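You operate a simulated robot arm through the tools that you are given. There is no shell and no other tool. Be economical: measure what you need, move in short steps, check, and stop when the job is done.

You run a simulated two-armed robot. Do the job below in one go: nothing can be reset, and whatever is moved stays where it is left.

TASK
Take the grey token that says "pecans" from the top of the narrow bench and leave it on the yellow job card there. Fetch the grey pot and set it on the hold side of the end table. Open the clear knob cover, turn the lot knob to 26 and shut the cover again. Press the yellow scale button two times. Take the steel roll cap and leave it on top of the sample box with the yellow stripe. Put the blue wiping pad on the top of the label bench. Put the test weight that says "100 g" from the top of the narrow bench on the top of tray 57 and the test weight marked "200 g" on the hold side of the end table. The order is free. Set down upright: grey token, grey pot, test weight.

It is judged by the outcome, as a careful person would: the job done as asked, and still so three seconds after it is handed in. It fails if anything else is knocked over, pushed out of place, dropped, spilled or broken. Lids that push on must go on centred and level and be pressed home; caps that screw on are set level and turned clockwise until they are tight.

THE ROBOT
Two 7-joint arms with two-finger parallel grippers on one trunk, on a base that drives. Base frame: it is fixed to the floor where the robot stands at the start and does not move with it; the origin is under the middle of the robot, x ahead of it, y to its left, z up. Readings come in cm, degrees, newtons and seconds.
The left shoulder is at the start at [2, 17, 120.3], the right one opposite. With the tool pointing down near the work surface each hand reaches from about 10 to 34 cm from the robot's upright axis, wherever it stands, measured 20 degrees to its own side. Places, roughly: blue wiping pad (6x9x6 cm) [120, 0, 90]; clear knob cover [180, 280, 100]; grey pot (7x8x9 cm) [240, 210, 30]; grey token [50, 0, 75]; hold side of the end table [40, 120, 80]; lot knob [190, 270, 100]; sample box with the yellow stripe [425, 25, 25]; steel roll cap (9x9x4 cm) [190, 300, 100]; test weight [75, -25, 75]; top of the label bench [230, 220, 90]; top of tray 57 [40, 120, 40]; yellow job card [75, -25, 75]; yellow scale button [310, 140, 90]. Payload 3.8 kg a hand.
The TCP of each hand is the grasp point between the finger pads, 3 cm short of the fingertips. In the tool frame z runs along the fingers and y along their closing line. The gripper opens to 11 cm. The fingers are 2 cm wide and 1 cm thick; the gripper's body (4.8 by 11.2 cm) begins 5.5 cm behind the TCP.
Orientation is that of the tool frame in the base frame, as a unit quaternion [x, y, z, w]. With the fingers straight down and closing along the base's y, the tool's x points along the base's -x, its y along +y and its z along -z.

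THE INTERFACE
- The arms move only by the tool apply_moves. It takes "left_series", "right_series" or both (then of equal length, played together; a hand with none holds still); each is one flat list of numbers, 6 for each row, row after row: the shift along the tool's x, y, z in units of 250 mm (1.0 is 250 mm), then the turn, a rotation vector about the tool's x, y, z in units of 45 degrees (1.0 is 45 degrees). In form: [dx, dy, dz, ax, ay, az, dx, dy, dz, ax, ay, az, ...]. A call has 1 to 10 rows; each row is the pose to reach, as a shift and turn from the pose commanded when the call began, along the tool's axes at that moment. "left_claw" and "right_claw" are, for a hand that has rows, the closure in counts, from 0 (fully open) to 255 (shut), set as the call begins (left out, the last holds). A call with a number of a shift or a turn outside -1 to 1 is refused whole. Rows are played at 5 a second. More than 5 cm and 8.6 degrees between two rows, or a gripper value outside its range, and nothing of the call is played. A pose out of reach is approached as far as the arm can. The call stops where the force on the tool passes 40 N (or 10 N more than at its start, if that is more) or the arm is blocked; 0.2 s more then pass. The fingers move at their own pace (about 7.2 cm/s each) and stop on an object; they squeeze with about 37 N. The grip force told is the motor's: it shows also when the fingers shut on nothing. Time passes only in rows, and 0.2 s behind the last, so rows that repeat a pose let the fingers close. It gives the time, the measured TCP pose, the force on the tool (base axes), the opening and the grip force at its end, in the units of the frame above (readings bear some noise), with the torque about the TCP (base axes, N m) and any sound that the robot's microphone picked up.
- Cameras (640 x 400 px; columns grow to the right, rows downward): "scene" is now at [10.33, -3.38, 135.8]; the picture's right is [-0.38, -0.92, 0.00], its down [-0.50, 0.21, -0.84] and it looks along [0.78, -0.32, -0.54] (base axes); focal length 289 px, centre (320, 200). "left" rides on the left gripper at [7.2, -1.7, -10.3] in its tool frame; the picture's right is [0.23, 0.97, 0.00], its down [-0.76, 0.18, -0.62] and it looks along [-0.61, 0.14, 0.78] (tool axes); focal length 222 px, centre (320, 200). "right" rides on the right gripper at [7.2, 1.7, -10.3] in its tool frame; the picture's right is [-0.23, 0.97, 0.00], its down [-0.76, -0.18, -0.62] and it looks along [-0.61, -0.14, 0.78] (tool axes); focal length 222 px, centre (320, 200). There is no depth. A picture from a camera that has moved, and an enlarged one, comes with that camera's place and axes in the base frame and with its lens.
- camera(camera): a new picture of that camera. No time passes.
- move_column(by): slides the trunk up (or, below 0, down) by that many cm; the arms and the scene camera ride with it, the base frame stays. It gives what a move gives, with no picture.
- drive_base(legs): drives the robot by 1 to 6 legs, each [ahead, turn to the left] in cm and degrees, along the robot's own axes; the way and the turn of a leg run together, so that a leg with both is an arc; at most 150 cm and 180 degrees a leg. The arms and the cameras ride along, it lands a little off, and it stops where it bumps. It gives what a move gives.
- aim_head(pan, tilt): turns the head with the scene camera to pan (to the left, within 80 degrees either way) and tilt (down, from -29 to 69), counted from straight ahead of the robot. It gives what a move gives.
- inspect(camera, box): a new picture of the part [left, top, right, bottom] of that camera's present view, enlarged. No time passes.
- finish_job(): hands the job in; it is judged then, once.

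Go step by step. Nothing tells you exact positions but the pictures and the camera data: compare them with the known pose of the tool, close in by small moves and look again before you grip or let go. The budget is 483 turns and 226 pictures, counting those below and the enlarged ones. Unless the task says otherwise, let go and move clear before handing in.

The tools are called after "Call:" as a command line: name --argument value ..., lists and objects as JSON in quotes. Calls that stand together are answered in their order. apply_moves: Moves the arms, as the interface text tells. Its arguments: {"type":"object","properties":{"left_series":{"type":"array"},"left_claw":{"type":"number"},"right_series":{"type":"array"},"right_claw":{"type":"number"}},"required":[]} The other tools are called the same way: move_column (by) slides the trunk up or down; drive_base (legs) drives the base; aim_head (pan, tilt) turns the head that bears the scene camera; camera (camera) takes a picture; inspect (camera, box) takes an enlarged picture of a part of a camera's view; finish_job () hands the job in.

At the start:

```text
time_s: 0.0
left_tcp_pos: [48.6, -1.03, 109.36]
left_tcp_rot: [0.0, 1.0, 0.0, 0.0]
left_wrist_force: [0.2, -0.3, -0.7]
left_ft_torque: [0.01, -0.01, -0.05]
left_gripper_width: 11.01
left_grip_force: 0.0
right_tcp_pos: [45.18, -38.36, 108.08]
right_tcp_rot: [0.0, 1.0, 0.001, 0.0]
right_wrist_force: [-0.1, 0.2, -0.2]
right_ft_torque: [-0.02, 0.0, 0.02]
right_gripper_width: 11.0
right_grip_force: 0.2
trunk travel left (down, up): [-30.0, 27.0]
robot x, y, heading: [0.14, -0.04, 0.1]
head pan, tilt: [-22.6, 32.8]
```

scene: 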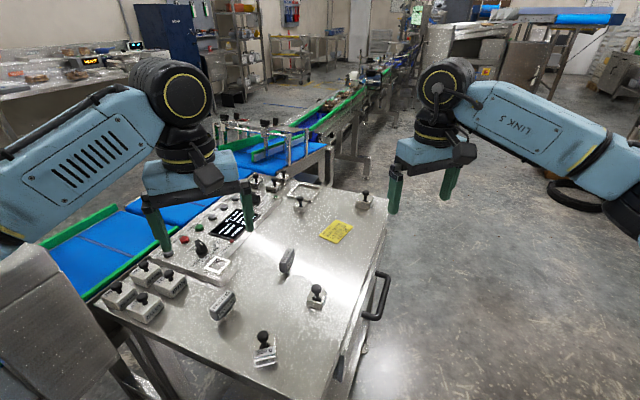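
right: 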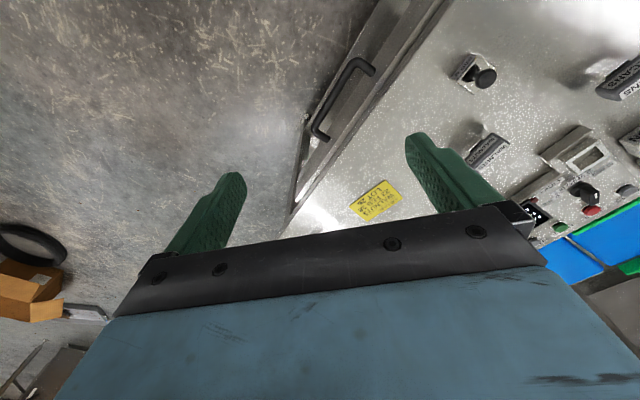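
left: 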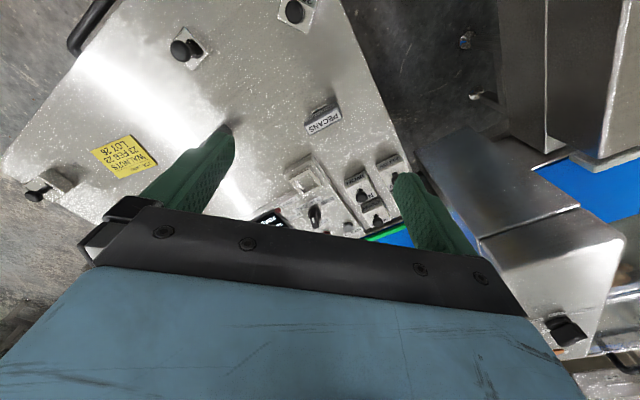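

I see the narrow bench ahead with several tokens, weights and the yellow card. I'll enlarge the views to read the labels.

Call:
inspect --camera "scene" --box '[90, 170, 410, 370]'

Call:
inspect --camera "left" --box '[0, 0, 440, 240]'

Call:
inspect --camera "right" --box '[320, 30, 640, 230]'

```text
2.00 times, centred on (250, 270) of scene
camera zoom: at [10.33, -3.38, 135.8], right [-0.38, -0.92, 0.0], down [-0.5, 0.21, -0.84], along [0.78, -0.32, -0.54], focal length 578 px, centre (460, 60)
```

zoom: 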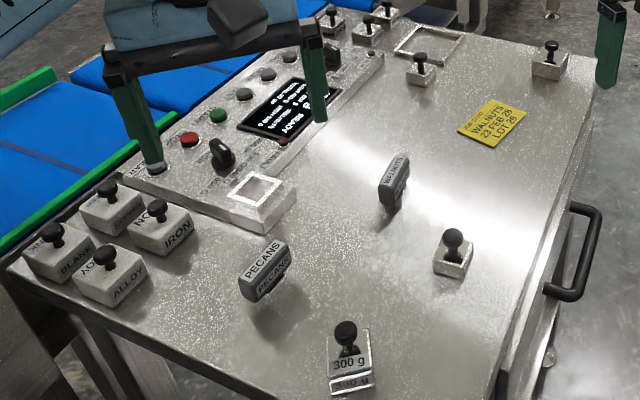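

```text
1.45 times, centred on (220, 120) of left
camera zoom: at [41.51, -2.6, 119.68], right [-0.23, 0.97, 0.0], down [0.76, 0.18, 0.62], along [0.61, 0.14, -0.78], focal length 323 px, centre (466, 316)
```

zoom: 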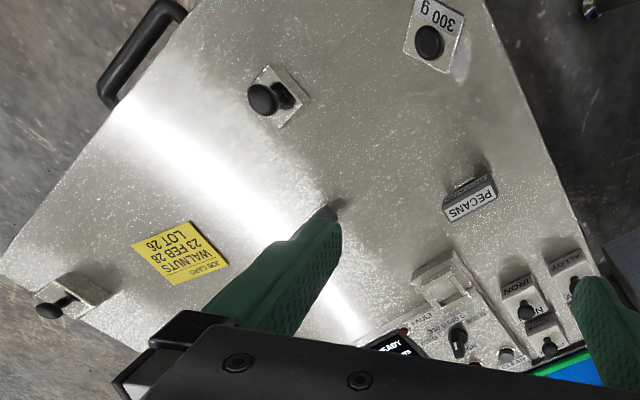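

```text
2.00 times, centred on (480, 130) of right
camera zoom: at [38.03, -36.68, 118.39], right [0.23, 0.97, 0.0], down [0.76, -0.18, 0.62], along [0.61, -0.14, -0.78], focal length 444 px, centre (0, 340)
```

zoom: 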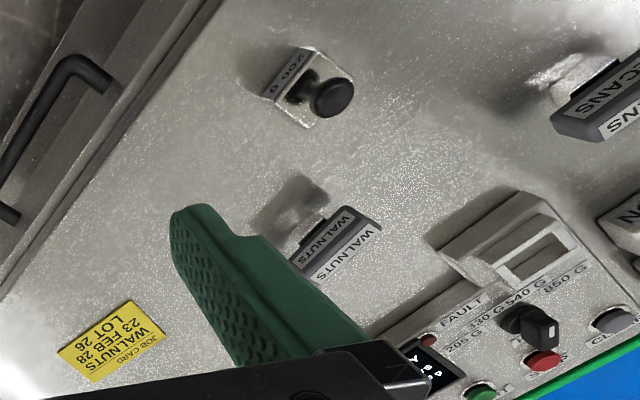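

Table top works out at about z=85, with the bench yawed roughly 45°. I'll take closer looks at the token and the weights, and survey the surroundings with the head.

Call:
inspect --camera "scene" --box '[195, 275, 291, 335]'

Call:
inspect --camera "left" --box '[270, 70, 366, 130]'

Call:
inspect --camera "scene" --box '[240, 160, 400, 260]'

Call:
aim_head --pan 70 --tilt 25

Call:
camera --camera "scene"

Call:
aim_head --pan 25 --tilt 15

Call:
camera --camera "scene"

```text
6.67 times, centred on (243, 305) of scene
camera zoom: at [10.33, -3.38, 135.8], right [-0.38, -0.92, 0.0], down [-0.5, 0.21, -0.84], along [0.78, -0.32, -0.54], focal length 1926 px, centre (833, -500)
```

zoom: 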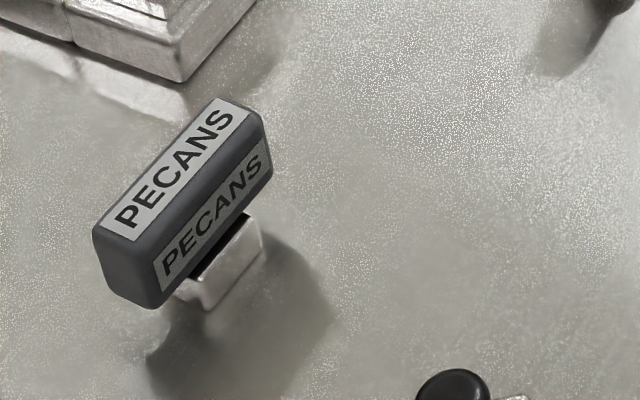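

```text
6.67 times, centred on (318, 100) of left
camera zoom: at [41.51, -2.6, 119.68], right [-0.23, 0.97, 0.0], down [0.76, 0.18, 0.62], along [0.61, 0.14, -0.78], focal length 1481 px, centre (333, 867)
```

zoom: 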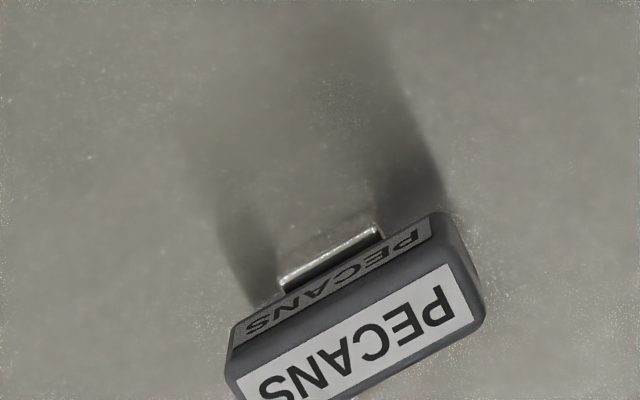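

```text
4.00 times, centred on (320, 210) of scene
camera zoom: at [10.33, -3.38, 135.8], right [-0.38, -0.92, 0.0], down [-0.5, 0.21, -0.84], along [0.78, -0.32, -0.54], focal length 1155 px, centre (320, 160)
```

zoom: 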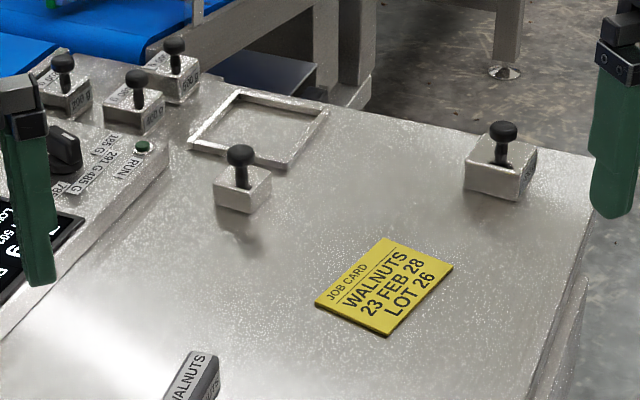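

```text
time_s: 1.7
left_tcp_pos: [48.61, -1.02, 109.33]
left_tcp_rot: [0.0, 1.0, -0.001, 0.0]
left_wrist_force: [-0.3, -0.4, 0.0]
left_ft_torque: [-0.02, 0.0, -0.02]
left_gripper_width: 11.01
left_grip_force: 0.1
right_tcp_pos: [45.17, -38.47, 107.86]
right_tcp_rot: [0.0, 1.0, -0.001, 0.0]
right_wrist_force: [-0.5, 0.8, 0.3]
right_ft_torque: [0.01, 0.02, 0.02]
right_gripper_width: 11.0
right_grip_force: 0.0
trunk travel left (down, up): [-30.0, 27.0]
robot x, y, heading: [-0.18, -0.26, 0.1]
head pan, tilt: [70.0, 25.0]
```

```text
216 pictures are left
camera scene: at [5.26, 8.71, 137.03], right [0.94, -0.34, 0.0], down [-0.14, -0.4, -0.91], along [0.31, 0.85, -0.42], focal length 289 px, centre (320, 200)
```

scene: 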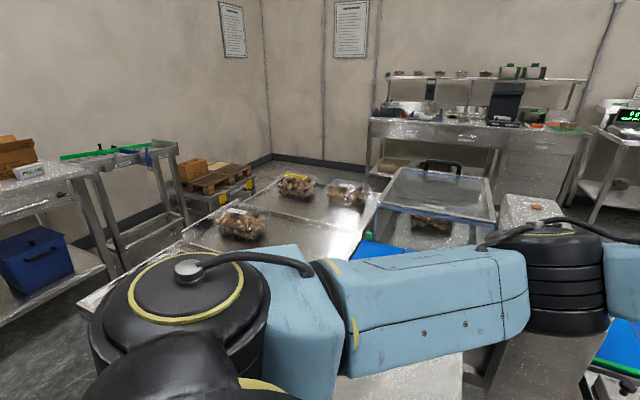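

```text
time_s: 2.8
left_tcp_pos: [48.65, -0.97, 109.23]
left_tcp_rot: [-0.001, 1.0, 0.0, 0.0]
left_wrist_force: [0.5, 0.1, 0.4]
left_ft_torque: [-0.02, -0.04, -0.01]
left_gripper_width: 11.0
left_grip_force: 0.1
right_tcp_pos: [45.19, -38.39, 107.99]
right_tcp_rot: [0.002, 1.0, 0.001, 0.0]
right_wrist_force: [0.4, 0.3, -0.8]
right_ft_torque: [0.01, -0.03, 0.04]
right_gripper_width: 10.98
right_grip_force: 0.2
trunk travel left (down, up): [-30.0, 27.0]
robot x, y, heading: [0.41, 0.07, -0.2]
head pan, tilt: [25.0, 15.0]
```

```text
215 pictures are left
camera scene: at [10.56, 4.0, 138.66], right [0.42, -0.91, 0.0], down [-0.23, -0.11, -0.97], along [0.88, 0.41, -0.26], focal length 289 px, centre (320, 200)
```

scene: 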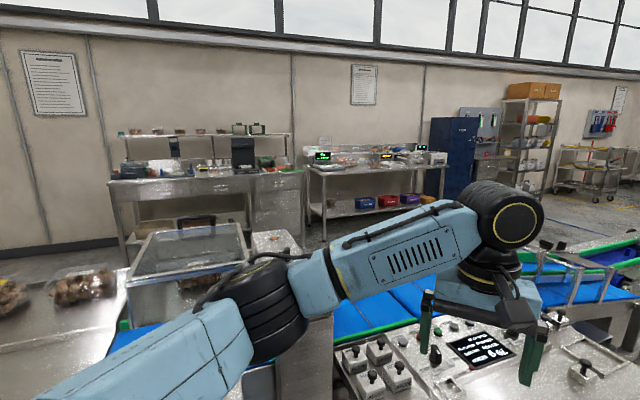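

The token is a bar on a small pedestal at about (51.9, 0.3), with its long axis near -54°. I'll yaw the left hand to close across its thickness, above it first.

Call:
apply_moves --left_series '[-0.02, 0.01, 0, 0, 0, 0.1667, -0.04, 0.02, 0, 0, 0, 0.3333, -0.07, 0.03, 0, 0, 0, 0.5, -0.09, 0.04, 0, 0, 0, 0.6667, -0.11, 0.05, 0, 0, 0, 0.8333, -0.132, 0.05, 0, 0, 0, 1.0]' --left_claw 139

Call:
apply_moves --left_series '[0, 0, 0, 0, 0, 0.105, 0, 0, 0, 0, 0, 0.211]'

Call:
aim_head --pan 0 --tilt 40

Call:
camera --camera "left"

Call:
camera --camera "scene"

```text
time_s: 4.2
left_tcp_pos: [51.87, 0.23, 109.27]
left_tcp_rot: [0.384, 0.923, 0.0, 0.0]
left_wrist_force: [0.7, 0.1, 0.0]
left_ft_torque: [-0.01, -0.03, -0.03]
left_gripper_width: 4.98
left_grip_force: 0.1
right_tcp_pos: [45.1, -38.34, 107.99]
right_tcp_rot: [0.0, 1.0, 0.0, 0.0]
right_wrist_force: [0.0, 0.3, -0.3]
right_ft_torque: [-0.02, -0.01, -0.01]
right_gripper_width: 11.03
right_grip_force: 0.0
trunk travel left (down, up): [-30.0, 27.0]
robot x, y, heading: [0.19, 0.0, -0.1]
head pan, tilt: [25.0, 15.0]
```

```text
time_s: 4.8
left_tcp_pos: [51.91, 0.22, 109.28]
left_tcp_rot: [0.459, 0.889, 0.0, 0.0]
left_wrist_force: [0.1, 0.3, -0.6]
left_ft_torque: [-0.02, -0.03, 0.04]
left_gripper_width: 5.03
left_grip_force: 0.0
right_tcp_pos: [45.15, -38.44, 107.94]
right_tcp_rot: [0.0, 1.0, -0.001, -0.001]
right_wrist_force: [-0.4, 0.0, 0.5]
right_ft_torque: [0.02, 0.01, 0.0]
right_gripper_width: 11.0
right_grip_force: 0.1
trunk travel left (down, up): [-30.0, 27.0]
robot x, y, heading: [-0.36, -0.41, -0.0]
head pan, tilt: [25.0, 15.0]
```

```text
time_s: 5.7
left_tcp_pos: [52.04, 0.07, 109.3]
left_tcp_rot: [0.458, 0.889, 0.0, 0.0]
left_wrist_force: [-0.4, -0.9, -0.1]
left_ft_torque: [0.02, 0.02, 0.0]
left_gripper_width: 4.99
left_grip_force: 0.1
right_tcp_pos: [45.29, -38.34, 107.97]
right_tcp_rot: [0.0, 1.0, 0.0, 0.0]
right_wrist_force: [0.3, 0.6, -0.3]
right_ft_torque: [0.01, -0.03, -0.01]
right_gripper_width: 11.0
right_grip_force: 0.1
trunk travel left (down, up): [-30.0, 27.0]
robot x, y, heading: [-0.28, 0.03, 0.1]
head pan, tilt: [0.0, 40.0]
```

```text
214 pictures are left
camera left: at [46.45, 5.24, 119.69], right [0.66, 0.75, 0.0], down [0.59, -0.52, 0.62], along [0.47, -0.41, -0.78], focal length 222 px, centre (320, 200)
```

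left: 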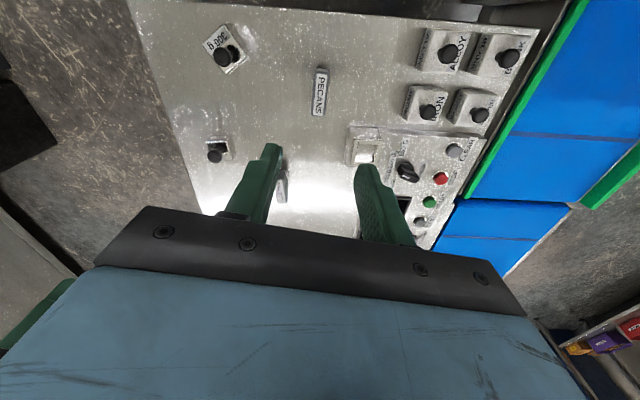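

```text
213 pictures are left
camera scene: at [10.6, 0.06, 134.71], right [0.0, -1.0, 0.0], down [-0.64, 0.0, -0.77], along [0.77, 0.0, -0.64], focal length 289 px, centre (320, 200)
```

scene: 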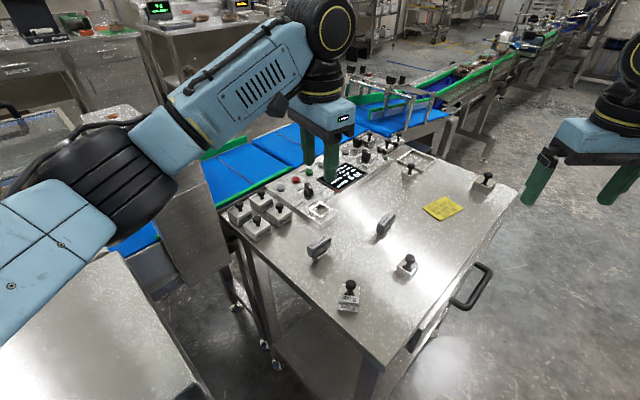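

Aligned over the token. I'll try descending with the arm alone to near the token.

Call:
apply_moves --left_series '[0, 0, 0.16, 0, 0, 0, 0, 0, 0.32, 0, 0, 0, 0, 0, 0.46, 0, 0, 0, 0, 0, 0.58, 0, 0, 0]'

Call:
camera --camera "left"

Call:
inspect --camera "scene" --box '[220, 160, 460, 310]'

```text
time_s: 6.7
left_tcp_pos: [51.74, 0.27, 94.54]
left_tcp_rot: [0.457, 0.889, 0.0, 0.0]
left_wrist_force: [0.2, -0.1, 0.5]
left_ft_torque: [0.0, 0.03, -0.01]
left_gripper_width: 5.0
left_grip_force: 0.0
right_tcp_pos: [45.24, -38.42, 107.86]
right_tcp_rot: [0.0, 1.0, 0.0, -0.001]
right_wrist_force: [0.6, -0.4, 0.4]
right_ft_torque: [0.03, 0.02, -0.03]
right_gripper_width: 10.99
right_grip_force: 0.0
trunk travel left (down, up): [-30.0, 27.0]
robot x, y, heading: [0.13, 0.26, -0.1]
head pan, tilt: [0.0, 40.0]
```

```text
212 pictures are left
camera left: at [46.28, 5.25, 105.01], right [0.66, 0.75, 0.0], down [0.59, -0.52, 0.62], along [0.47, -0.41, -0.78], focal length 222 px, centre (320, 200)
```

left: 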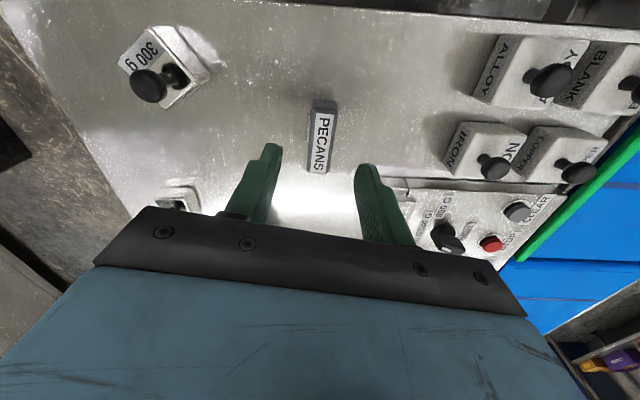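

```text
2.67 times, centred on (340, 235) of scene
camera zoom: at [10.61, 0.05, 134.7], right [0.0, -1.0, 0.0], down [-0.64, 0.0, -0.77], along [0.77, 0.0, -0.64], focal length 770 px, centre (267, 107)
```

zoom: 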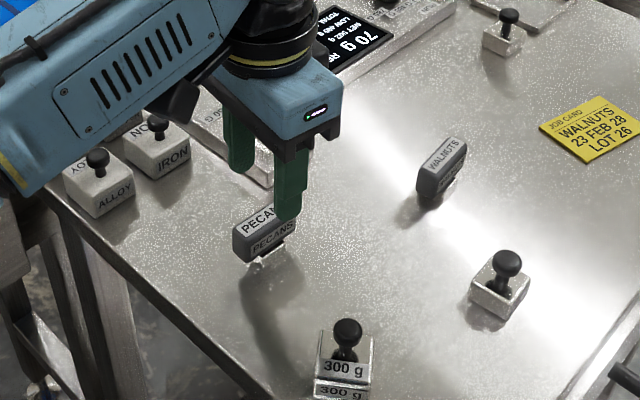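

Centred. Descending so the tips straddle the bar, then closing.

Call:
apply_moves --left_series '[0, 0, 0.1, 0, 0, 0, 0, 0, 0.2, 0, 0, 0, 0, 0, 0.22, 0, 0, 0]'

Call:
inspect --camera "scene" --box '[270, 200, 390, 275]'

Call:
camera --camera "left"

```text
time_s: 7.5
left_tcp_pos: [51.73, 0.31, 89.27]
left_tcp_rot: [0.458, 0.889, -0.001, 0.001]
left_wrist_force: [0.2, 0.1, 0.1]
left_ft_torque: [-0.01, -0.04, -0.04]
left_gripper_width: 5.03
left_grip_force: 0.1
right_tcp_pos: [45.22, -38.37, 107.9]
right_tcp_rot: [0.0, 1.0, 0.0, 0.001]
right_wrist_force: [-0.2, 0.0, 0.5]
right_ft_torque: [-0.04, 0.01, 0.0]
right_gripper_width: 10.99
right_grip_force: 0.0
trunk travel left (down, up): [-30.0, 27.0]
robot x, y, heading: [-0.13, 0.2, 0.0]
head pan, tilt: [0.0, 40.0]
```

```text
5.33 times, centred on (330, 238) of scene
camera zoom: at [10.6, 0.05, 134.7], right [0.0, -1.0, 0.0], down [-0.64, 0.0, -0.77], along [0.77, 0.0, -0.64], focal length 1540 px, centre (267, 0)
```

zoom: 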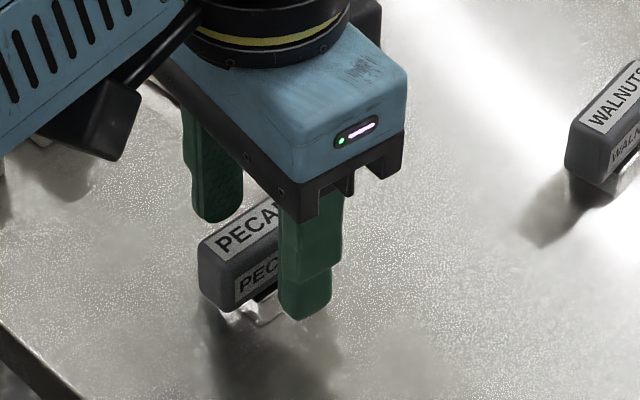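

```text
209 pictures are left
camera left: at [46.39, 5.31, 99.64], right [0.66, 0.75, 0.0], down [0.59, -0.52, 0.62], along [0.47, -0.41, -0.78], focal length 222 px, centre (320, 200)
```

left: 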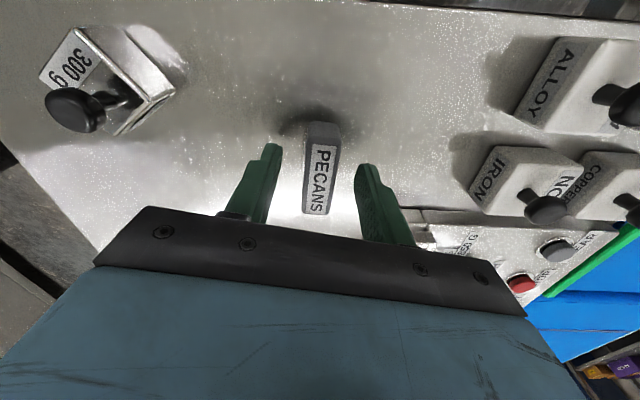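

Slight 5° yaw error; I'll correct it and close.

Call:
apply_moves --left_series '[0, 0, 0.01, 0, 0, -0.11]'

Call:
apply_moves --left_series '[0, 0, 0, 0, 0, 0, 0, 0, 0, 0, 0, 0, 0, 0, 0, 0, 0, 0, 0, 0, 0, 0, 0, 0]' --left_claw 255

Call:
inspect --camera "scene" --box '[270, 200, 390, 275]'

```text
time_s: 7.9
left_tcp_pos: [51.79, 0.14, 89.09]
left_tcp_rot: [0.418, 0.908, 0.0, 0.0]
left_wrist_force: [-0.6, 0.3, 0.5]
left_ft_torque: [0.01, -0.03, 0.01]
left_gripper_width: 5.03
left_grip_force: 0.0
right_tcp_pos: [45.23, -38.33, 107.99]
right_tcp_rot: [0.001, 1.0, 0.0, 0.0]
right_wrist_force: [0.5, 0.7, 0.1]
right_ft_torque: [0.01, -0.01, -0.01]
right_gripper_width: 10.98
right_grip_force: 0.1
trunk travel left (down, up): [-30.0, 27.0]
robot x, y, heading: [0.15, -0.05, 0.0]
head pan, tilt: [0.0, 40.0]
```

```text
time_s: 8.9
left_tcp_pos: [51.85, 0.35, 89.11]
left_tcp_rot: [0.419, 0.908, 0.0, 0.0]
left_wrist_force: [0.4, -0.4, 0.3]
left_ft_torque: [-0.02, -0.01, 0.01]
left_gripper_width: 1.87
left_grip_force: 37.4
right_tcp_pos: [45.24, -38.29, 108.06]
right_tcp_rot: [0.0, 1.0, -0.001, 0.0]
right_wrist_force: [0.6, -0.4, -0.2]
right_ft_torque: [-0.01, 0.0, 0.01]
right_gripper_width: 11.01
right_grip_force: 0.0
trunk travel left (down, up): [-30.0, 27.0]
robot x, y, heading: [-0.03, -0.21, -0.1]
head pan, tilt: [0.0, 40.0]
```

```text
5.33 times, centred on (330, 238) of scene
camera zoom: at [10.6, 0.05, 134.7], right [0.0, -1.0, 0.0], down [-0.64, 0.0, -0.77], along [0.77, 0.0, -0.64], focal length 1540 px, centre (267, 0)
```

zoom: 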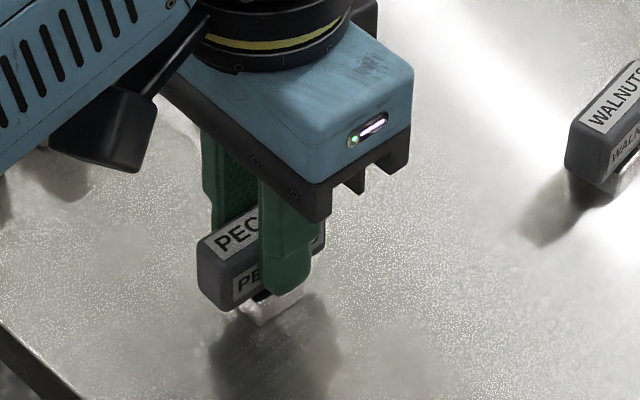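

Token gripped. I'll lift it clear, then look to the right to plan the drive around to the handle side of the bench.

Call:
apply_moves --left_series '[0, 0, -0.12, 0, 0, 0, 0, 0, -0.3, 0, 0, 0, 0, 0, -0.48, 0, 0, 0, 0, 0, -0.66, 0, 0, 0]'

Call:
aim_head --pan -70 --tilt 35

Call:
camera --camera "scene"

Call:
aim_head --pan 0 --tilt 60

Call:
camera --camera "scene"

```text
time_s: 9.9
left_tcp_pos: [51.87, 0.16, 105.72]
left_tcp_rot: [0.418, 0.908, 0.0, 0.0]
left_wrist_force: [0.2, -0.4, -0.1]
left_ft_torque: [0.01, -0.01, 0.01]
left_gripper_width: 1.89
left_grip_force: 37.2
right_tcp_pos: [45.31, -38.21, 108.08]
right_tcp_rot: [0.0, 1.0, -0.001, 0.0]
right_wrist_force: [0.1, 1.0, -0.4]
right_ft_torque: [-0.01, 0.02, -0.02]
right_gripper_width: 11.0
right_grip_force: 0.0
trunk travel left (down, up): [-30.0, 27.0]
robot x, y, heading: [-0.11, 0.18, -0.2]
head pan, tilt: [0.0, 40.0]
```

```text
time_s: 11.3
left_tcp_pos: [51.89, 0.28, 105.63]
left_tcp_rot: [0.419, 0.908, -0.001, 0.0]
left_wrist_force: [-0.2, -0.3, -1.0]
left_ft_torque: [-0.04, 0.0, 0.01]
left_gripper_width: 1.91
left_grip_force: 36.1
right_tcp_pos: [45.27, -38.36, 107.92]
right_tcp_rot: [-0.001, 1.0, 0.0, 0.0]
right_wrist_force: [-0.5, 0.9, -0.1]
right_ft_torque: [-0.01, 0.0, 0.0]
right_gripper_width: 10.99
right_grip_force: 0.1
trunk travel left (down, up): [-30.0, 27.0]
robot x, y, heading: [-0.09, 0.02, -0.1]
head pan, tilt: [-70.0, 35.0]
```

```text
207 pictures are left
camera scene: at [5.12, -8.22, 135.46], right [-0.94, -0.34, 0.0], down [-0.2, 0.54, -0.82], along [0.28, -0.77, -0.57], focal length 289 px, centre (320, 200)
```

scene: 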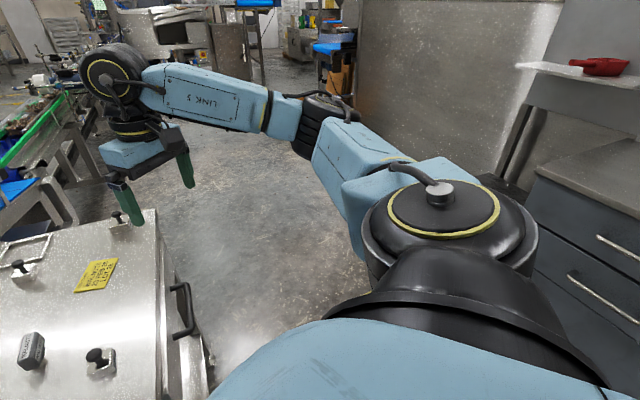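

```text
time_s: 12.7
left_tcp_pos: [51.88, 0.35, 105.6]
left_tcp_rot: [0.418, 0.908, 0.001, 0.0]
left_wrist_force: [-0.3, -0.3, -0.8]
left_ft_torque: [-0.01, 0.01, 0.0]
left_gripper_width: 1.91
left_grip_force: 37.2
right_tcp_pos: [45.15, -38.36, 107.96]
right_tcp_rot: [0.0, 1.0, 0.0, 0.0]
right_wrist_force: [0.2, 0.5, 0.5]
right_ft_torque: [0.0, -0.03, 0.01]
right_gripper_width: 11.0
right_grip_force: 0.1
trunk travel left (down, up): [-30.0, 27.0]
robot x, y, heading: [-0.15, 0.06, 0.0]
head pan, tilt: [0.0, 60.0]
```

```text
206 pictures are left
camera scene: at [8.77, 0.04, 132.03], right [0.0, -1.0, 0.0], down [-0.87, 0.0, -0.5], along [0.5, 0.0, -0.87], focal length 289 px, centre (320, 200)
```

scene: 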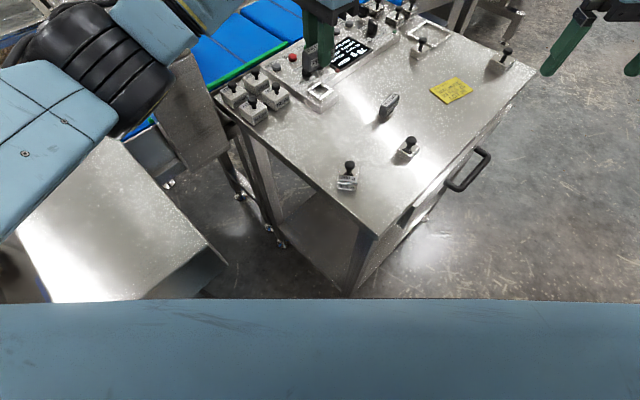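

The aisle on the right is clear. I'll drive around the bench corner to stand facing the card from the handle side.

Call:
drive_base --legs '[[0, -95], [85, 0]]'

Call:
drive_base --legs '[[0, 130]]'

Call:
aim_head --pan 0 --tilt 35

Call:
camera --camera "scene"

```text
time_s: 21.2
left_tcp_pos: [-5.33, -137.86, 105.67]
left_tcp_rot: [0.945, 0.326, 0.0, 0.0]
left_wrist_force: [0.3, -0.2, -0.4]
left_ft_torque: [0.03, 0.0, 0.0]
left_gripper_width: 1.91
left_grip_force: 37.5
right_tcp_pos: [-43.76, -129.56, 108.01]
right_tcp_rot: [0.723, 0.691, 0.001, 0.0]
right_wrist_force: [0.1, -1.1, -0.1]
right_ft_torque: [0.01, -0.01, 0.0]
right_gripper_width: 10.99
right_grip_force: 0.1
trunk travel left (down, up): [-30.0, 27.0]
robot x, y, heading: [-3.36, -86.12, -92.6]
head pan, tilt: [0.0, 60.0]
```

```text
time_s: 26.9
left_tcp_pos: [38.68, -55.66, 105.55]
left_tcp_rot: [0.122, 0.993, 0.0, 0.001]
left_wrist_force: [0.2, 0.1, 0.1]
left_ft_torque: [-0.02, 0.0, 0.0]
left_gripper_width: 1.91
left_grip_force: 36.9
right_tcp_pos: [55.69, -90.81, 107.86]
right_tcp_rot: [-0.304, 0.953, 0.0, -0.001]
right_wrist_force: [0.2, -0.4, 0.3]
right_ft_torque: [0.03, 0.0, 0.02]
right_gripper_width: 11.01
right_grip_force: 0.1
trunk travel left (down, up): [-30.0, 27.0]
robot x, y, heading: [-3.08, -85.94, 35.5]
head pan, tilt: [0.0, 60.0]
```

```text
time_s: 27.8
left_tcp_pos: [38.61, -55.63, 105.59]
left_tcp_rot: [0.122, 0.993, 0.0, 0.0]
left_wrist_force: [-0.5, -0.5, -0.1]
left_ft_torque: [0.0, -0.02, -0.02]
left_gripper_width: 1.9
left_grip_force: 36.8
right_tcp_pos: [55.58, -90.93, 107.96]
right_tcp_rot: [-0.305, 0.952, 0.0, 0.0]
right_wrist_force: [-0.7, -0.4, -0.7]
right_ft_torque: [0.0, -0.01, 0.01]
right_gripper_width: 11.02
right_grip_force: 0.0
trunk travel left (down, up): [-30.0, 27.0]
robot x, y, heading: [-3.34, -85.68, 35.4]
head pan, tilt: [0.0, 35.0]
```

```text
205 pictures are left
camera scene: at [5.39, -79.55, 135.45], right [0.58, -0.81, 0.0], down [-0.47, -0.33, -0.82], along [0.67, 0.48, -0.57], focal length 289 px, centre (320, 200)
```

scene: 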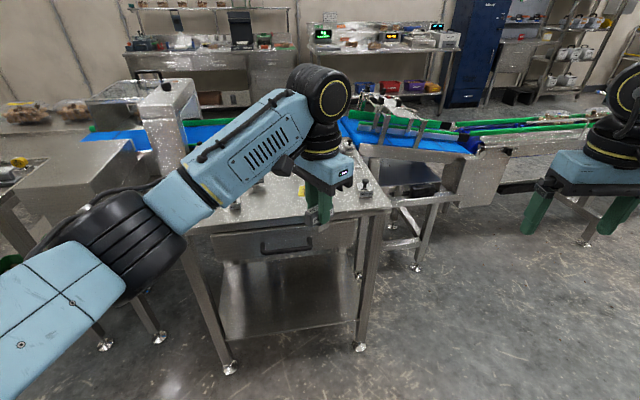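

Good, bench is ahead. Drive forward 38 cm.

Call:
drive_base --legs '[[38, 0]]'

Call:
aim_head --pan 0 --tilt 45

Call:
camera --camera "scene"

Call:
camera --camera "left"

```text
time_s: 30.2
left_tcp_pos: [69.46, -33.36, 105.67]
left_tcp_rot: [0.123, 0.992, 0.001, 0.0]
left_wrist_force: [-0.5, 0.9, -1.1]
left_ft_torque: [-0.04, 0.03, -0.04]
left_gripper_width: 1.89
left_grip_force: 36.8
right_tcp_pos: [86.49, -68.84, 107.97]
right_tcp_rot: [-0.306, 0.952, -0.001, -0.001]
right_wrist_force: [-0.1, 0.7, -0.5]
right_ft_torque: [-0.03, 0.03, 0.01]
right_gripper_width: 11.0
right_grip_force: 0.0
trunk travel left (down, up): [-30.0, 27.0]
robot x, y, heading: [27.34, -63.47, 35.7]
head pan, tilt: [0.0, 35.0]
```

```text
time_s: 30.9
left_tcp_pos: [69.41, -33.53, 105.72]
left_tcp_rot: [0.122, 0.993, 0.0, 0.0]
left_wrist_force: [-0.3, -0.6, -0.5]
left_ft_torque: [0.02, 0.03, -0.03]
left_gripper_width: 1.87
left_grip_force: 37.1
right_tcp_pos: [86.48, -68.83, 107.94]
right_tcp_rot: [-0.304, 0.953, 0.0, 0.0]
right_wrist_force: [0.3, -0.5, -0.5]
right_ft_torque: [0.0, 0.02, 0.03]
right_gripper_width: 10.99
right_grip_force: 0.0
trunk travel left (down, up): [-30.0, 27.0]
robot x, y, heading: [27.54, -63.78, 35.6]
head pan, tilt: [0.0, 45.0]
```

```text
204 pictures are left
camera scene: at [35.68, -57.89, 133.98], right [0.58, -0.81, 0.0], down [-0.57, -0.41, -0.71], along [0.58, 0.41, -0.71], focal length 289 px, centre (320, 200)
```

scene: 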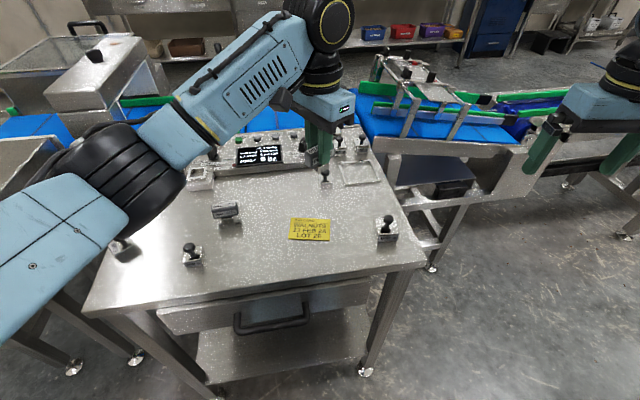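

```text
203 pictures are left
camera left: at [62.08, -33.27, 116.02], right [0.01, 1.0, 0.0], down [0.78, -0.01, 0.62], along [0.62, -0.01, -0.78], focal length 222 px, centre (320, 200)
```

left: 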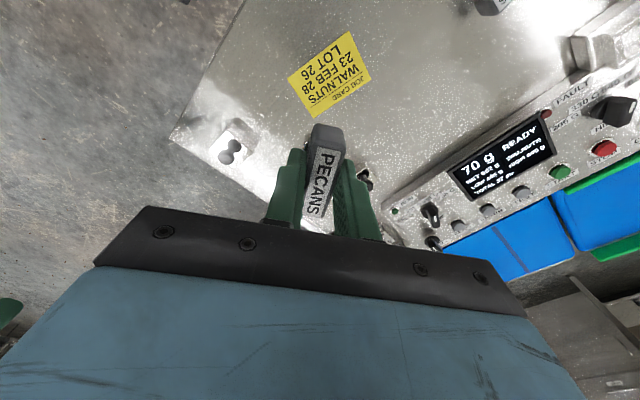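

Card centre ≈ (66.9, -32.5). Shift over it, yaw to align the bar with the card and descend most of the way.

Call:
apply_moves --left_series '[0.03, 0.005, 0.05, 0, 0, 0.18, 0.06, 0.01, 0.15, 0, 0, 0.36, 0.09, 0.015, 0.25, 0, 0, 0.54, 0.107, 0.015, 0.37, 0, 0, 0.71, 0.107, 0.015, 0.48, 0, 0, 0.71]'

Call:
camera --camera "left"

Call:
inspect --camera "scene" --box '[200, 120, 440, 270]'

```text
time_s: 32.1
left_tcp_pos: [66.87, -32.48, 93.75]
left_tcp_rot: [0.391, 0.92, -0.001, 0.0]
left_wrist_force: [0.2, 0.5, -1.2]
left_ft_torque: [0.02, -0.01, -0.01]
left_gripper_width: 1.89
left_grip_force: 37.3
right_tcp_pos: [86.39, -68.71, 107.9]
right_tcp_rot: [-0.306, 0.952, 0.0, 0.0]
right_wrist_force: [0.4, -0.4, 0.1]
right_ft_torque: [0.02, 0.0, 0.0]
right_gripper_width: 11.01
right_grip_force: 0.2
trunk travel left (down, up): [-30.0, 27.0]
robot x, y, heading: [27.49, -64.01, 35.5]
head pan, tilt: [0.0, 45.0]
```

```text
202 pictures are left
camera left: at [60.76, -28.36, 104.06], right [0.54, 0.84, 0.0], down [0.66, -0.42, 0.62], along [0.52, -0.34, -0.78], focal length 222 px, centre (320, 200)
```

left: 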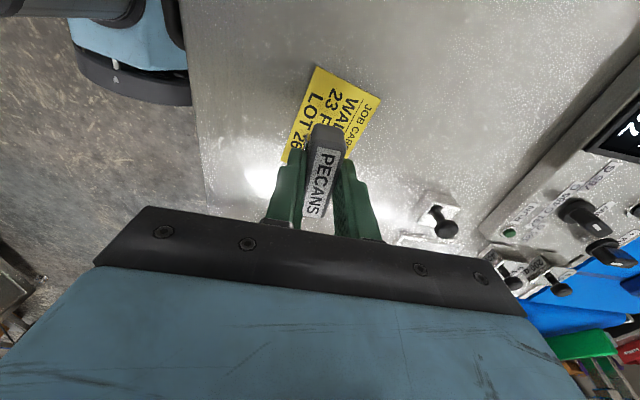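

```text
2.67 times, centred on (320, 195) of scene
camera zoom: at [35.7, -57.88, 133.97], right [0.58, -0.81, 0.0], down [-0.58, -0.41, -0.71], along [0.57, 0.41, -0.71], focal length 770 px, centre (320, 213)
```

zoom: 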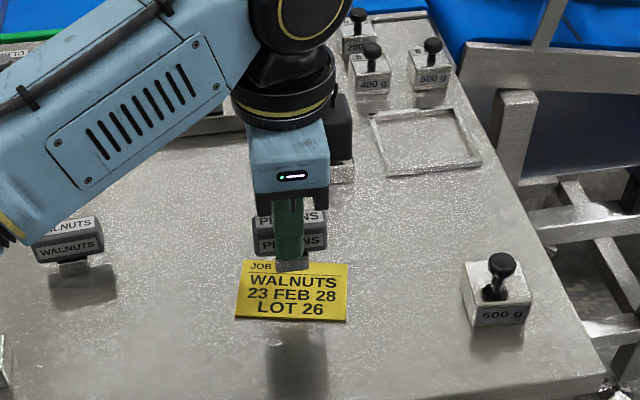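

Over the card. Lowering gently.

Call:
apply_moves --left_series '[0.005, 0.005, 0.08, 0, 0, 0, 0.005, 0.005, 0.14, 0, 0, 0, 0.005, 0.005, 0.17, 0, 0, 0, 0.005, 0.005, 0.178, 0, 0, 0]'

Call:
inspect --camera "scene" --box '[260, 180, 356, 240]'

```text
time_s: 33.1
left_tcp_pos: [67.01, -32.27, 89.46]
left_tcp_rot: [0.39, 0.921, 0.001, 0.001]
left_wrist_force: [0.2, 1.0, 4.6]
left_ft_torque: [0.02, 0.02, -0.01]
left_gripper_width: 1.9
left_grip_force: 37.0
right_tcp_pos: [86.43, -68.8, 108.03]
right_tcp_rot: [-0.305, 0.952, 0.0, 0.0]
right_wrist_force: [-0.4, -0.4, -0.3]
right_ft_torque: [0.01, 0.01, 0.02]
right_gripper_width: 11.03
right_grip_force: 0.0
trunk travel left (down, up): [-30.0, 27.0]
robot x, y, heading: [27.33, -63.96, 35.6]
head pan, tilt: [0.0, 45.0]
```

```text
6.67 times, centred on (308, 210) of scene
camera zoom: at [35.65, -57.9, 133.99], right [0.58, -0.81, 0.0], down [-0.57, -0.41, -0.71], along [0.58, 0.41, -0.71], focal length 1926 px, centre (400, 133)
```

zoom: 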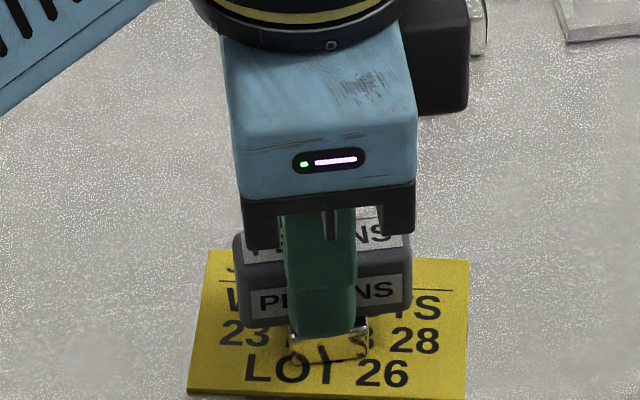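

Contact felt, pedestal on the card. I'll open slightly and lift clear.

Call:
apply_moves --left_series '[0, 0, 0, 0, 0, 0, 0, 0, 0, 0, 0, 0, 0, 0, 0, 0, 0, 0]' --left_claw 150

Call:
apply_moves --left_series '[0, 0, -0.15, 0, 0, 0, 0, 0, -0.33, 0, 0, 0, 0, 0, -0.52, 0, 0, 0, 0.19, 0, -0.6, 0, 0, 0, 0.38, 0, -0.6, 0, 0, 0, 0.56, 0, -0.6, 0, 0, 0]'

Call:
camera --camera "scene"

Call:
inspect --camera "scene" --box '[180, 100, 420, 250]'

```text
time_s: 33.9
left_tcp_pos: [66.95, -32.27, 89.28]
left_tcp_rot: [0.39, 0.921, 0.0, 0.001]
left_wrist_force: [1.3, -0.8, 0.5]
left_ft_torque: [0.03, 0.0, 0.01]
left_gripper_width: 4.54
left_grip_force: 0.0
right_tcp_pos: [86.39, -68.76, 108.01]
right_tcp_rot: [-0.305, 0.952, 0.0, 0.0]
right_wrist_force: [-0.4, 0.0, -0.5]
right_ft_torque: [0.0, 0.03, -0.04]
right_gripper_width: 11.0
right_grip_force: 0.0
trunk travel left (down, up): [-30.0, 27.0]
robot x, y, heading: [27.34, -63.28, 35.6]
head pan, tilt: [0.0, 45.0]
```

```text
refused: row 4 steps farther than a row can; nothing moved
```

```text
199 pictures are left
camera scene: at [35.69, -57.88, 133.98], right [0.58, -0.81, 0.0], down [-0.57, -0.41, -0.71], along [0.57, 0.41, -0.71], focal length 289 px, centre (320, 200)
```

scene: 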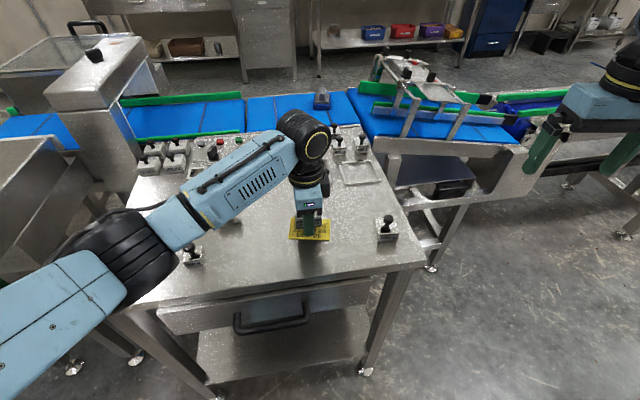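

```text
2.67 times, centred on (300, 175) of scene
camera zoom: at [35.69, -57.88, 133.98], right [0.58, -0.81, 0.0], down [-0.57, -0.41, -0.71], along [0.57, 0.41, -0.71], focal length 770 px, centre (373, 267)
```

zoom: 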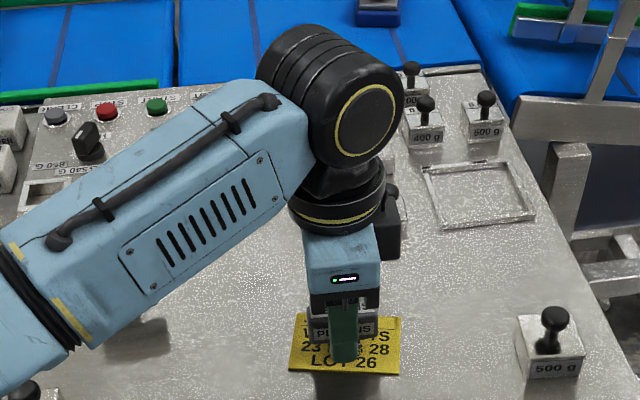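

Call:
apply_moves --left_series '[0, 0, -0.15, 0, 0, 0, 0, 0, -0.33, 0, 0, 0, 0, 0, -0.52, 0, 0, 0, 0.17, 0, -0.6, 0, 0, 0, 0.35, 0, -0.6, 0, 0, 0, 0.53, 0, -0.6, 0, 0, 0, 0.72, 0, -0.6, 0, 0, 0]'

Call:
camera --camera "scene"

Call:
inspect --camera "scene" --box '[240, 110, 400, 210]'

```text
time_s: 35.5
left_tcp_pos: [54.23, -19.36, 104.01]
left_tcp_rot: [0.389, 0.921, 0.0, 0.0]
left_wrist_force: [0.2, 0.0, 0.2]
left_ft_torque: [0.01, 0.0, -0.01]
left_gripper_width: 4.52
left_grip_force: 0.1
right_tcp_pos: [86.46, -68.81, 107.93]
right_tcp_rot: [-0.305, 0.952, 0.0, 0.0]
right_wrist_force: [0.1, 0.1, -0.6]
right_ft_torque: [0.02, -0.01, 0.01]
right_gripper_width: 11.03
right_grip_force: 0.1
trunk travel left (down, up): [-30.0, 27.0]
robot x, y, heading: [27.66, -64.13, 35.7]
head pan, tilt: [0.0, 45.0]
```

```text
197 pictures are left
camera scene: at [35.59, -57.83, 133.98], right [0.58, -0.81, 0.0], down [-0.57, -0.41, -0.71], along [0.58, 0.41, -0.71], focal length 289 px, centre (320, 200)
```

scene: 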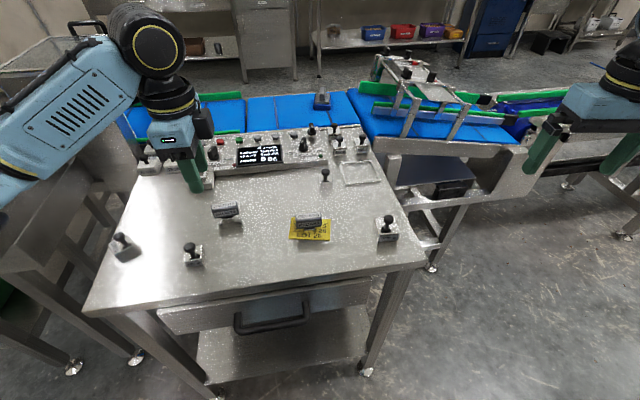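

```text
4.00 times, centred on (320, 160) of scene
camera zoom: at [35.59, -57.83, 133.98], right [0.58, -0.81, 0.0], down [-0.57, -0.41, -0.71], along [0.58, 0.41, -0.71], focal length 1155 px, centre (320, 360)
```

zoom: 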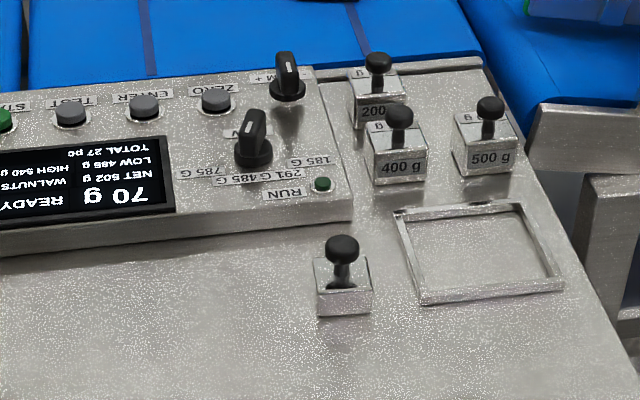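

Token is on the card. Now I'll read the weights: the one near the frame and the one near the front edge.

Call:
inspect --camera "scene" --box '[100, 190, 260, 290]'

Call:
inspect --camera "scene" --box '[300, 115, 396, 175]'

Call:
camera --camera "left"

Call:
camera --camera "right"

```text
4.00 times, centred on (180, 240) of scene
camera zoom: at [35.59, -57.83, 133.98], right [0.58, -0.81, 0.0], down [-0.57, -0.41, -0.71], along [0.58, 0.41, -0.71], focal length 1155 px, centre (880, 40)
```

zoom: 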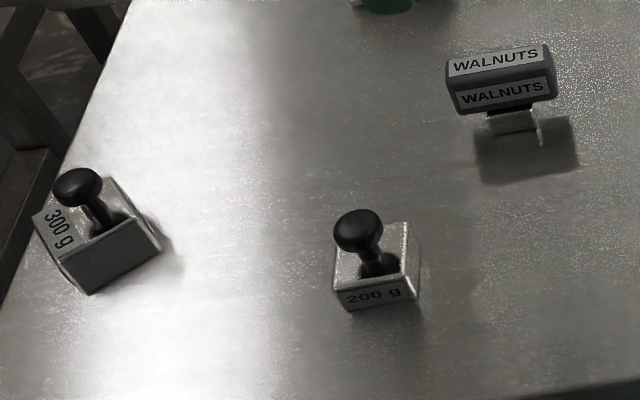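

```text
6.67 times, centred on (348, 145) of scene
camera zoom: at [35.59, -57.83, 133.98], right [0.58, -0.81, 0.0], down [-0.57, -0.41, -0.71], along [0.58, 0.41, -0.71], focal length 1926 px, centre (133, 567)
```

zoom: 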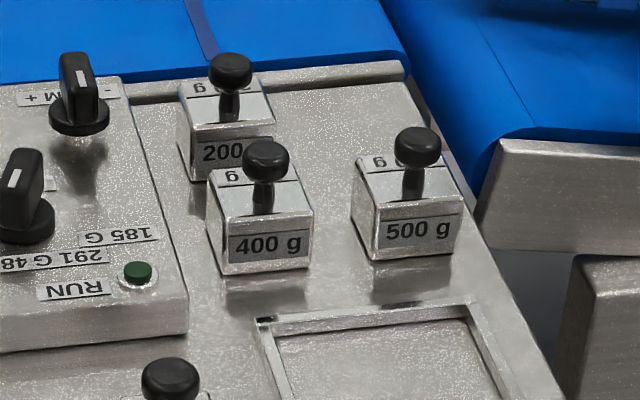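

```text
193 pictures are left
camera left: at [48.07, -15.2, 114.43], right [0.54, 0.84, 0.0], down [0.66, -0.42, 0.62], along [0.52, -0.34, -0.78], focal length 222 px, centre (320, 200)
```

left: 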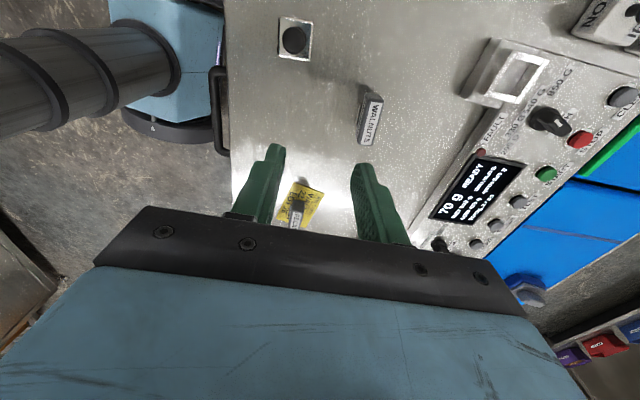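

```text
192 pictures are left
camera right: at [79.56, -71.57, 118.44], right [-0.38, 0.92, 0.0], down [0.72, 0.3, 0.62], along [0.58, 0.24, -0.78], focal length 222 px, centre (320, 200)
```

right: 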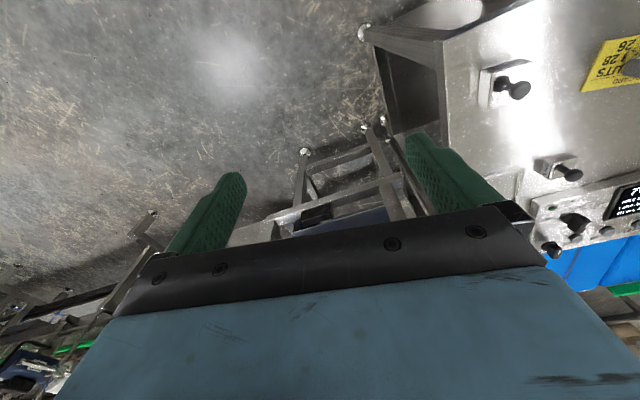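

The loose "200 g" weight is near the front edge and the unlabelled-from-here one is at about (81,-26). I'll hover the left hand over the 200 g block, and bring the right hand towards the other one to read it.

Call:
apply_moves --left_series '[0.11, -0.07, 0, 0, 0, -0.07, 0.221, -0.148, 0.1, 0, 0, -0.133, 0.221, -0.148, 0.24, 0, 0, -0.133]' --left_claw 93

Call:
camera --camera "left"

```text
time_s: 36.3
left_tcp_pos: [47.71, -18.07, 98.11]
left_tcp_rot: [0.342, 0.94, 0.0, 0.0]
left_wrist_force: [0.3, -0.3, -0.2]
left_ft_torque: [-0.02, 0.0, 0.01]
left_gripper_width: 7.01
left_grip_force: 0.1
right_tcp_pos: [86.58, -68.83, 107.98]
right_tcp_rot: [-0.305, 0.952, 0.0, 0.0]
right_wrist_force: [-0.2, -0.6, 0.7]
right_ft_torque: [0.01, -0.01, 0.0]
right_gripper_width: 10.99
right_grip_force: 0.0
trunk travel left (down, up): [-30.0, 27.0]
robot x, y, heading: [27.19, -63.54, 35.5]
head pan, tilt: [0.0, 45.0]
```

```text
191 pictures are left
camera left: at [41.2, -14.57, 108.34], right [0.45, 0.89, 0.0], down [0.7, -0.35, 0.62], along [0.56, -0.28, -0.78], focal length 222 px, centre (320, 200)
```

left: 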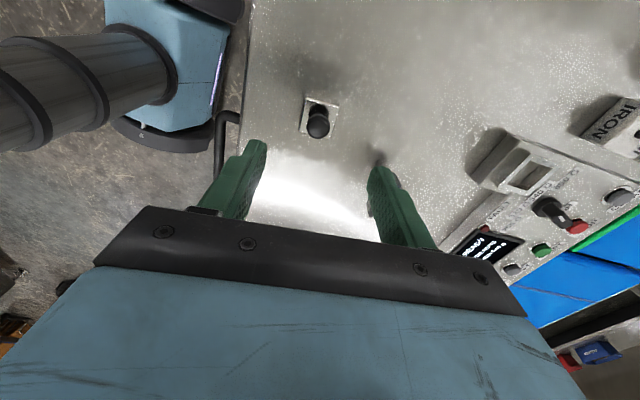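

Centred well; descend around the block and close.

Call:
apply_moves --left_series '[0.023, 0.002, 0.1, 0, 0, -0.07, 0.023, 0.002, 0.25, 0, 0, -0.07, 0.023, 0.002, 0.35, 0, 0, -0.07, 0.023, 0.002, 0.38, 0, 0, -0.07]'

Call:
camera --camera "left"

Call:
inspect --camera "scene" --box '[140, 200, 236, 260]'

```text
time_s: 37.3
left_tcp_pos: [47.46, -17.54, 88.67]
left_tcp_rot: [0.316, 0.949, 0.0, 0.0]
left_wrist_force: [0.3, -0.1, 0.7]
left_ft_torque: [0.0, 0.0, 0.02]
left_gripper_width: 7.0
left_grip_force: 0.0
right_tcp_pos: [86.51, -68.74, 107.85]
right_tcp_rot: [-0.305, 0.952, 0.0, 0.0]
right_wrist_force: [-0.1, 1.0, 0.1]
right_ft_torque: [0.0, -0.02, 0.01]
right_gripper_width: 11.01
right_grip_force: 0.1
trunk travel left (down, up): [-30.0, 27.0]
robot x, y, heading: [27.29, -63.56, 35.4]
head pan, tilt: [0.0, 45.0]
```

```text
190 pictures are left
camera left: at [40.7, -14.46, 99.0], right [0.4, 0.92, 0.0], down [0.72, -0.31, 0.62], along [0.57, -0.25, -0.78], focal length 222 px, centre (320, 200)
```

left: 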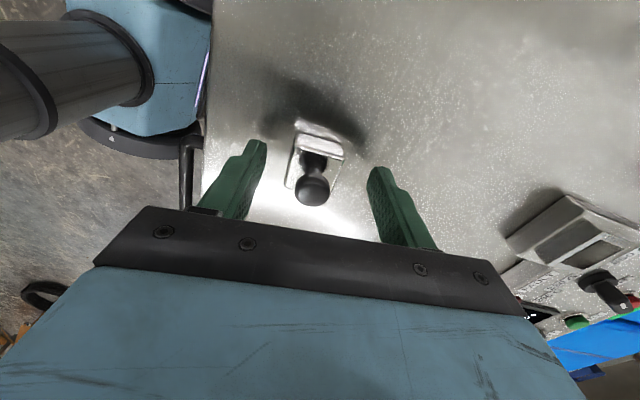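

```text
6.67 times, centred on (188, 230) of scene
camera zoom: at [35.69, -57.89, 133.98], right [0.58, -0.81, 0.0], down [-0.57, -0.41, -0.71], along [0.57, 0.41, -0.71], focal length 1926 px, centre (1200, 0)
```

zoom: 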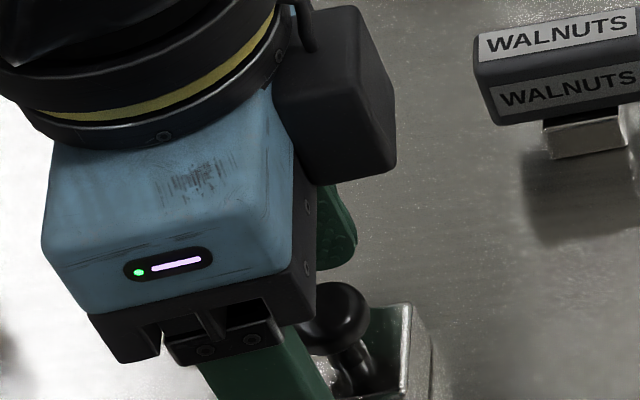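

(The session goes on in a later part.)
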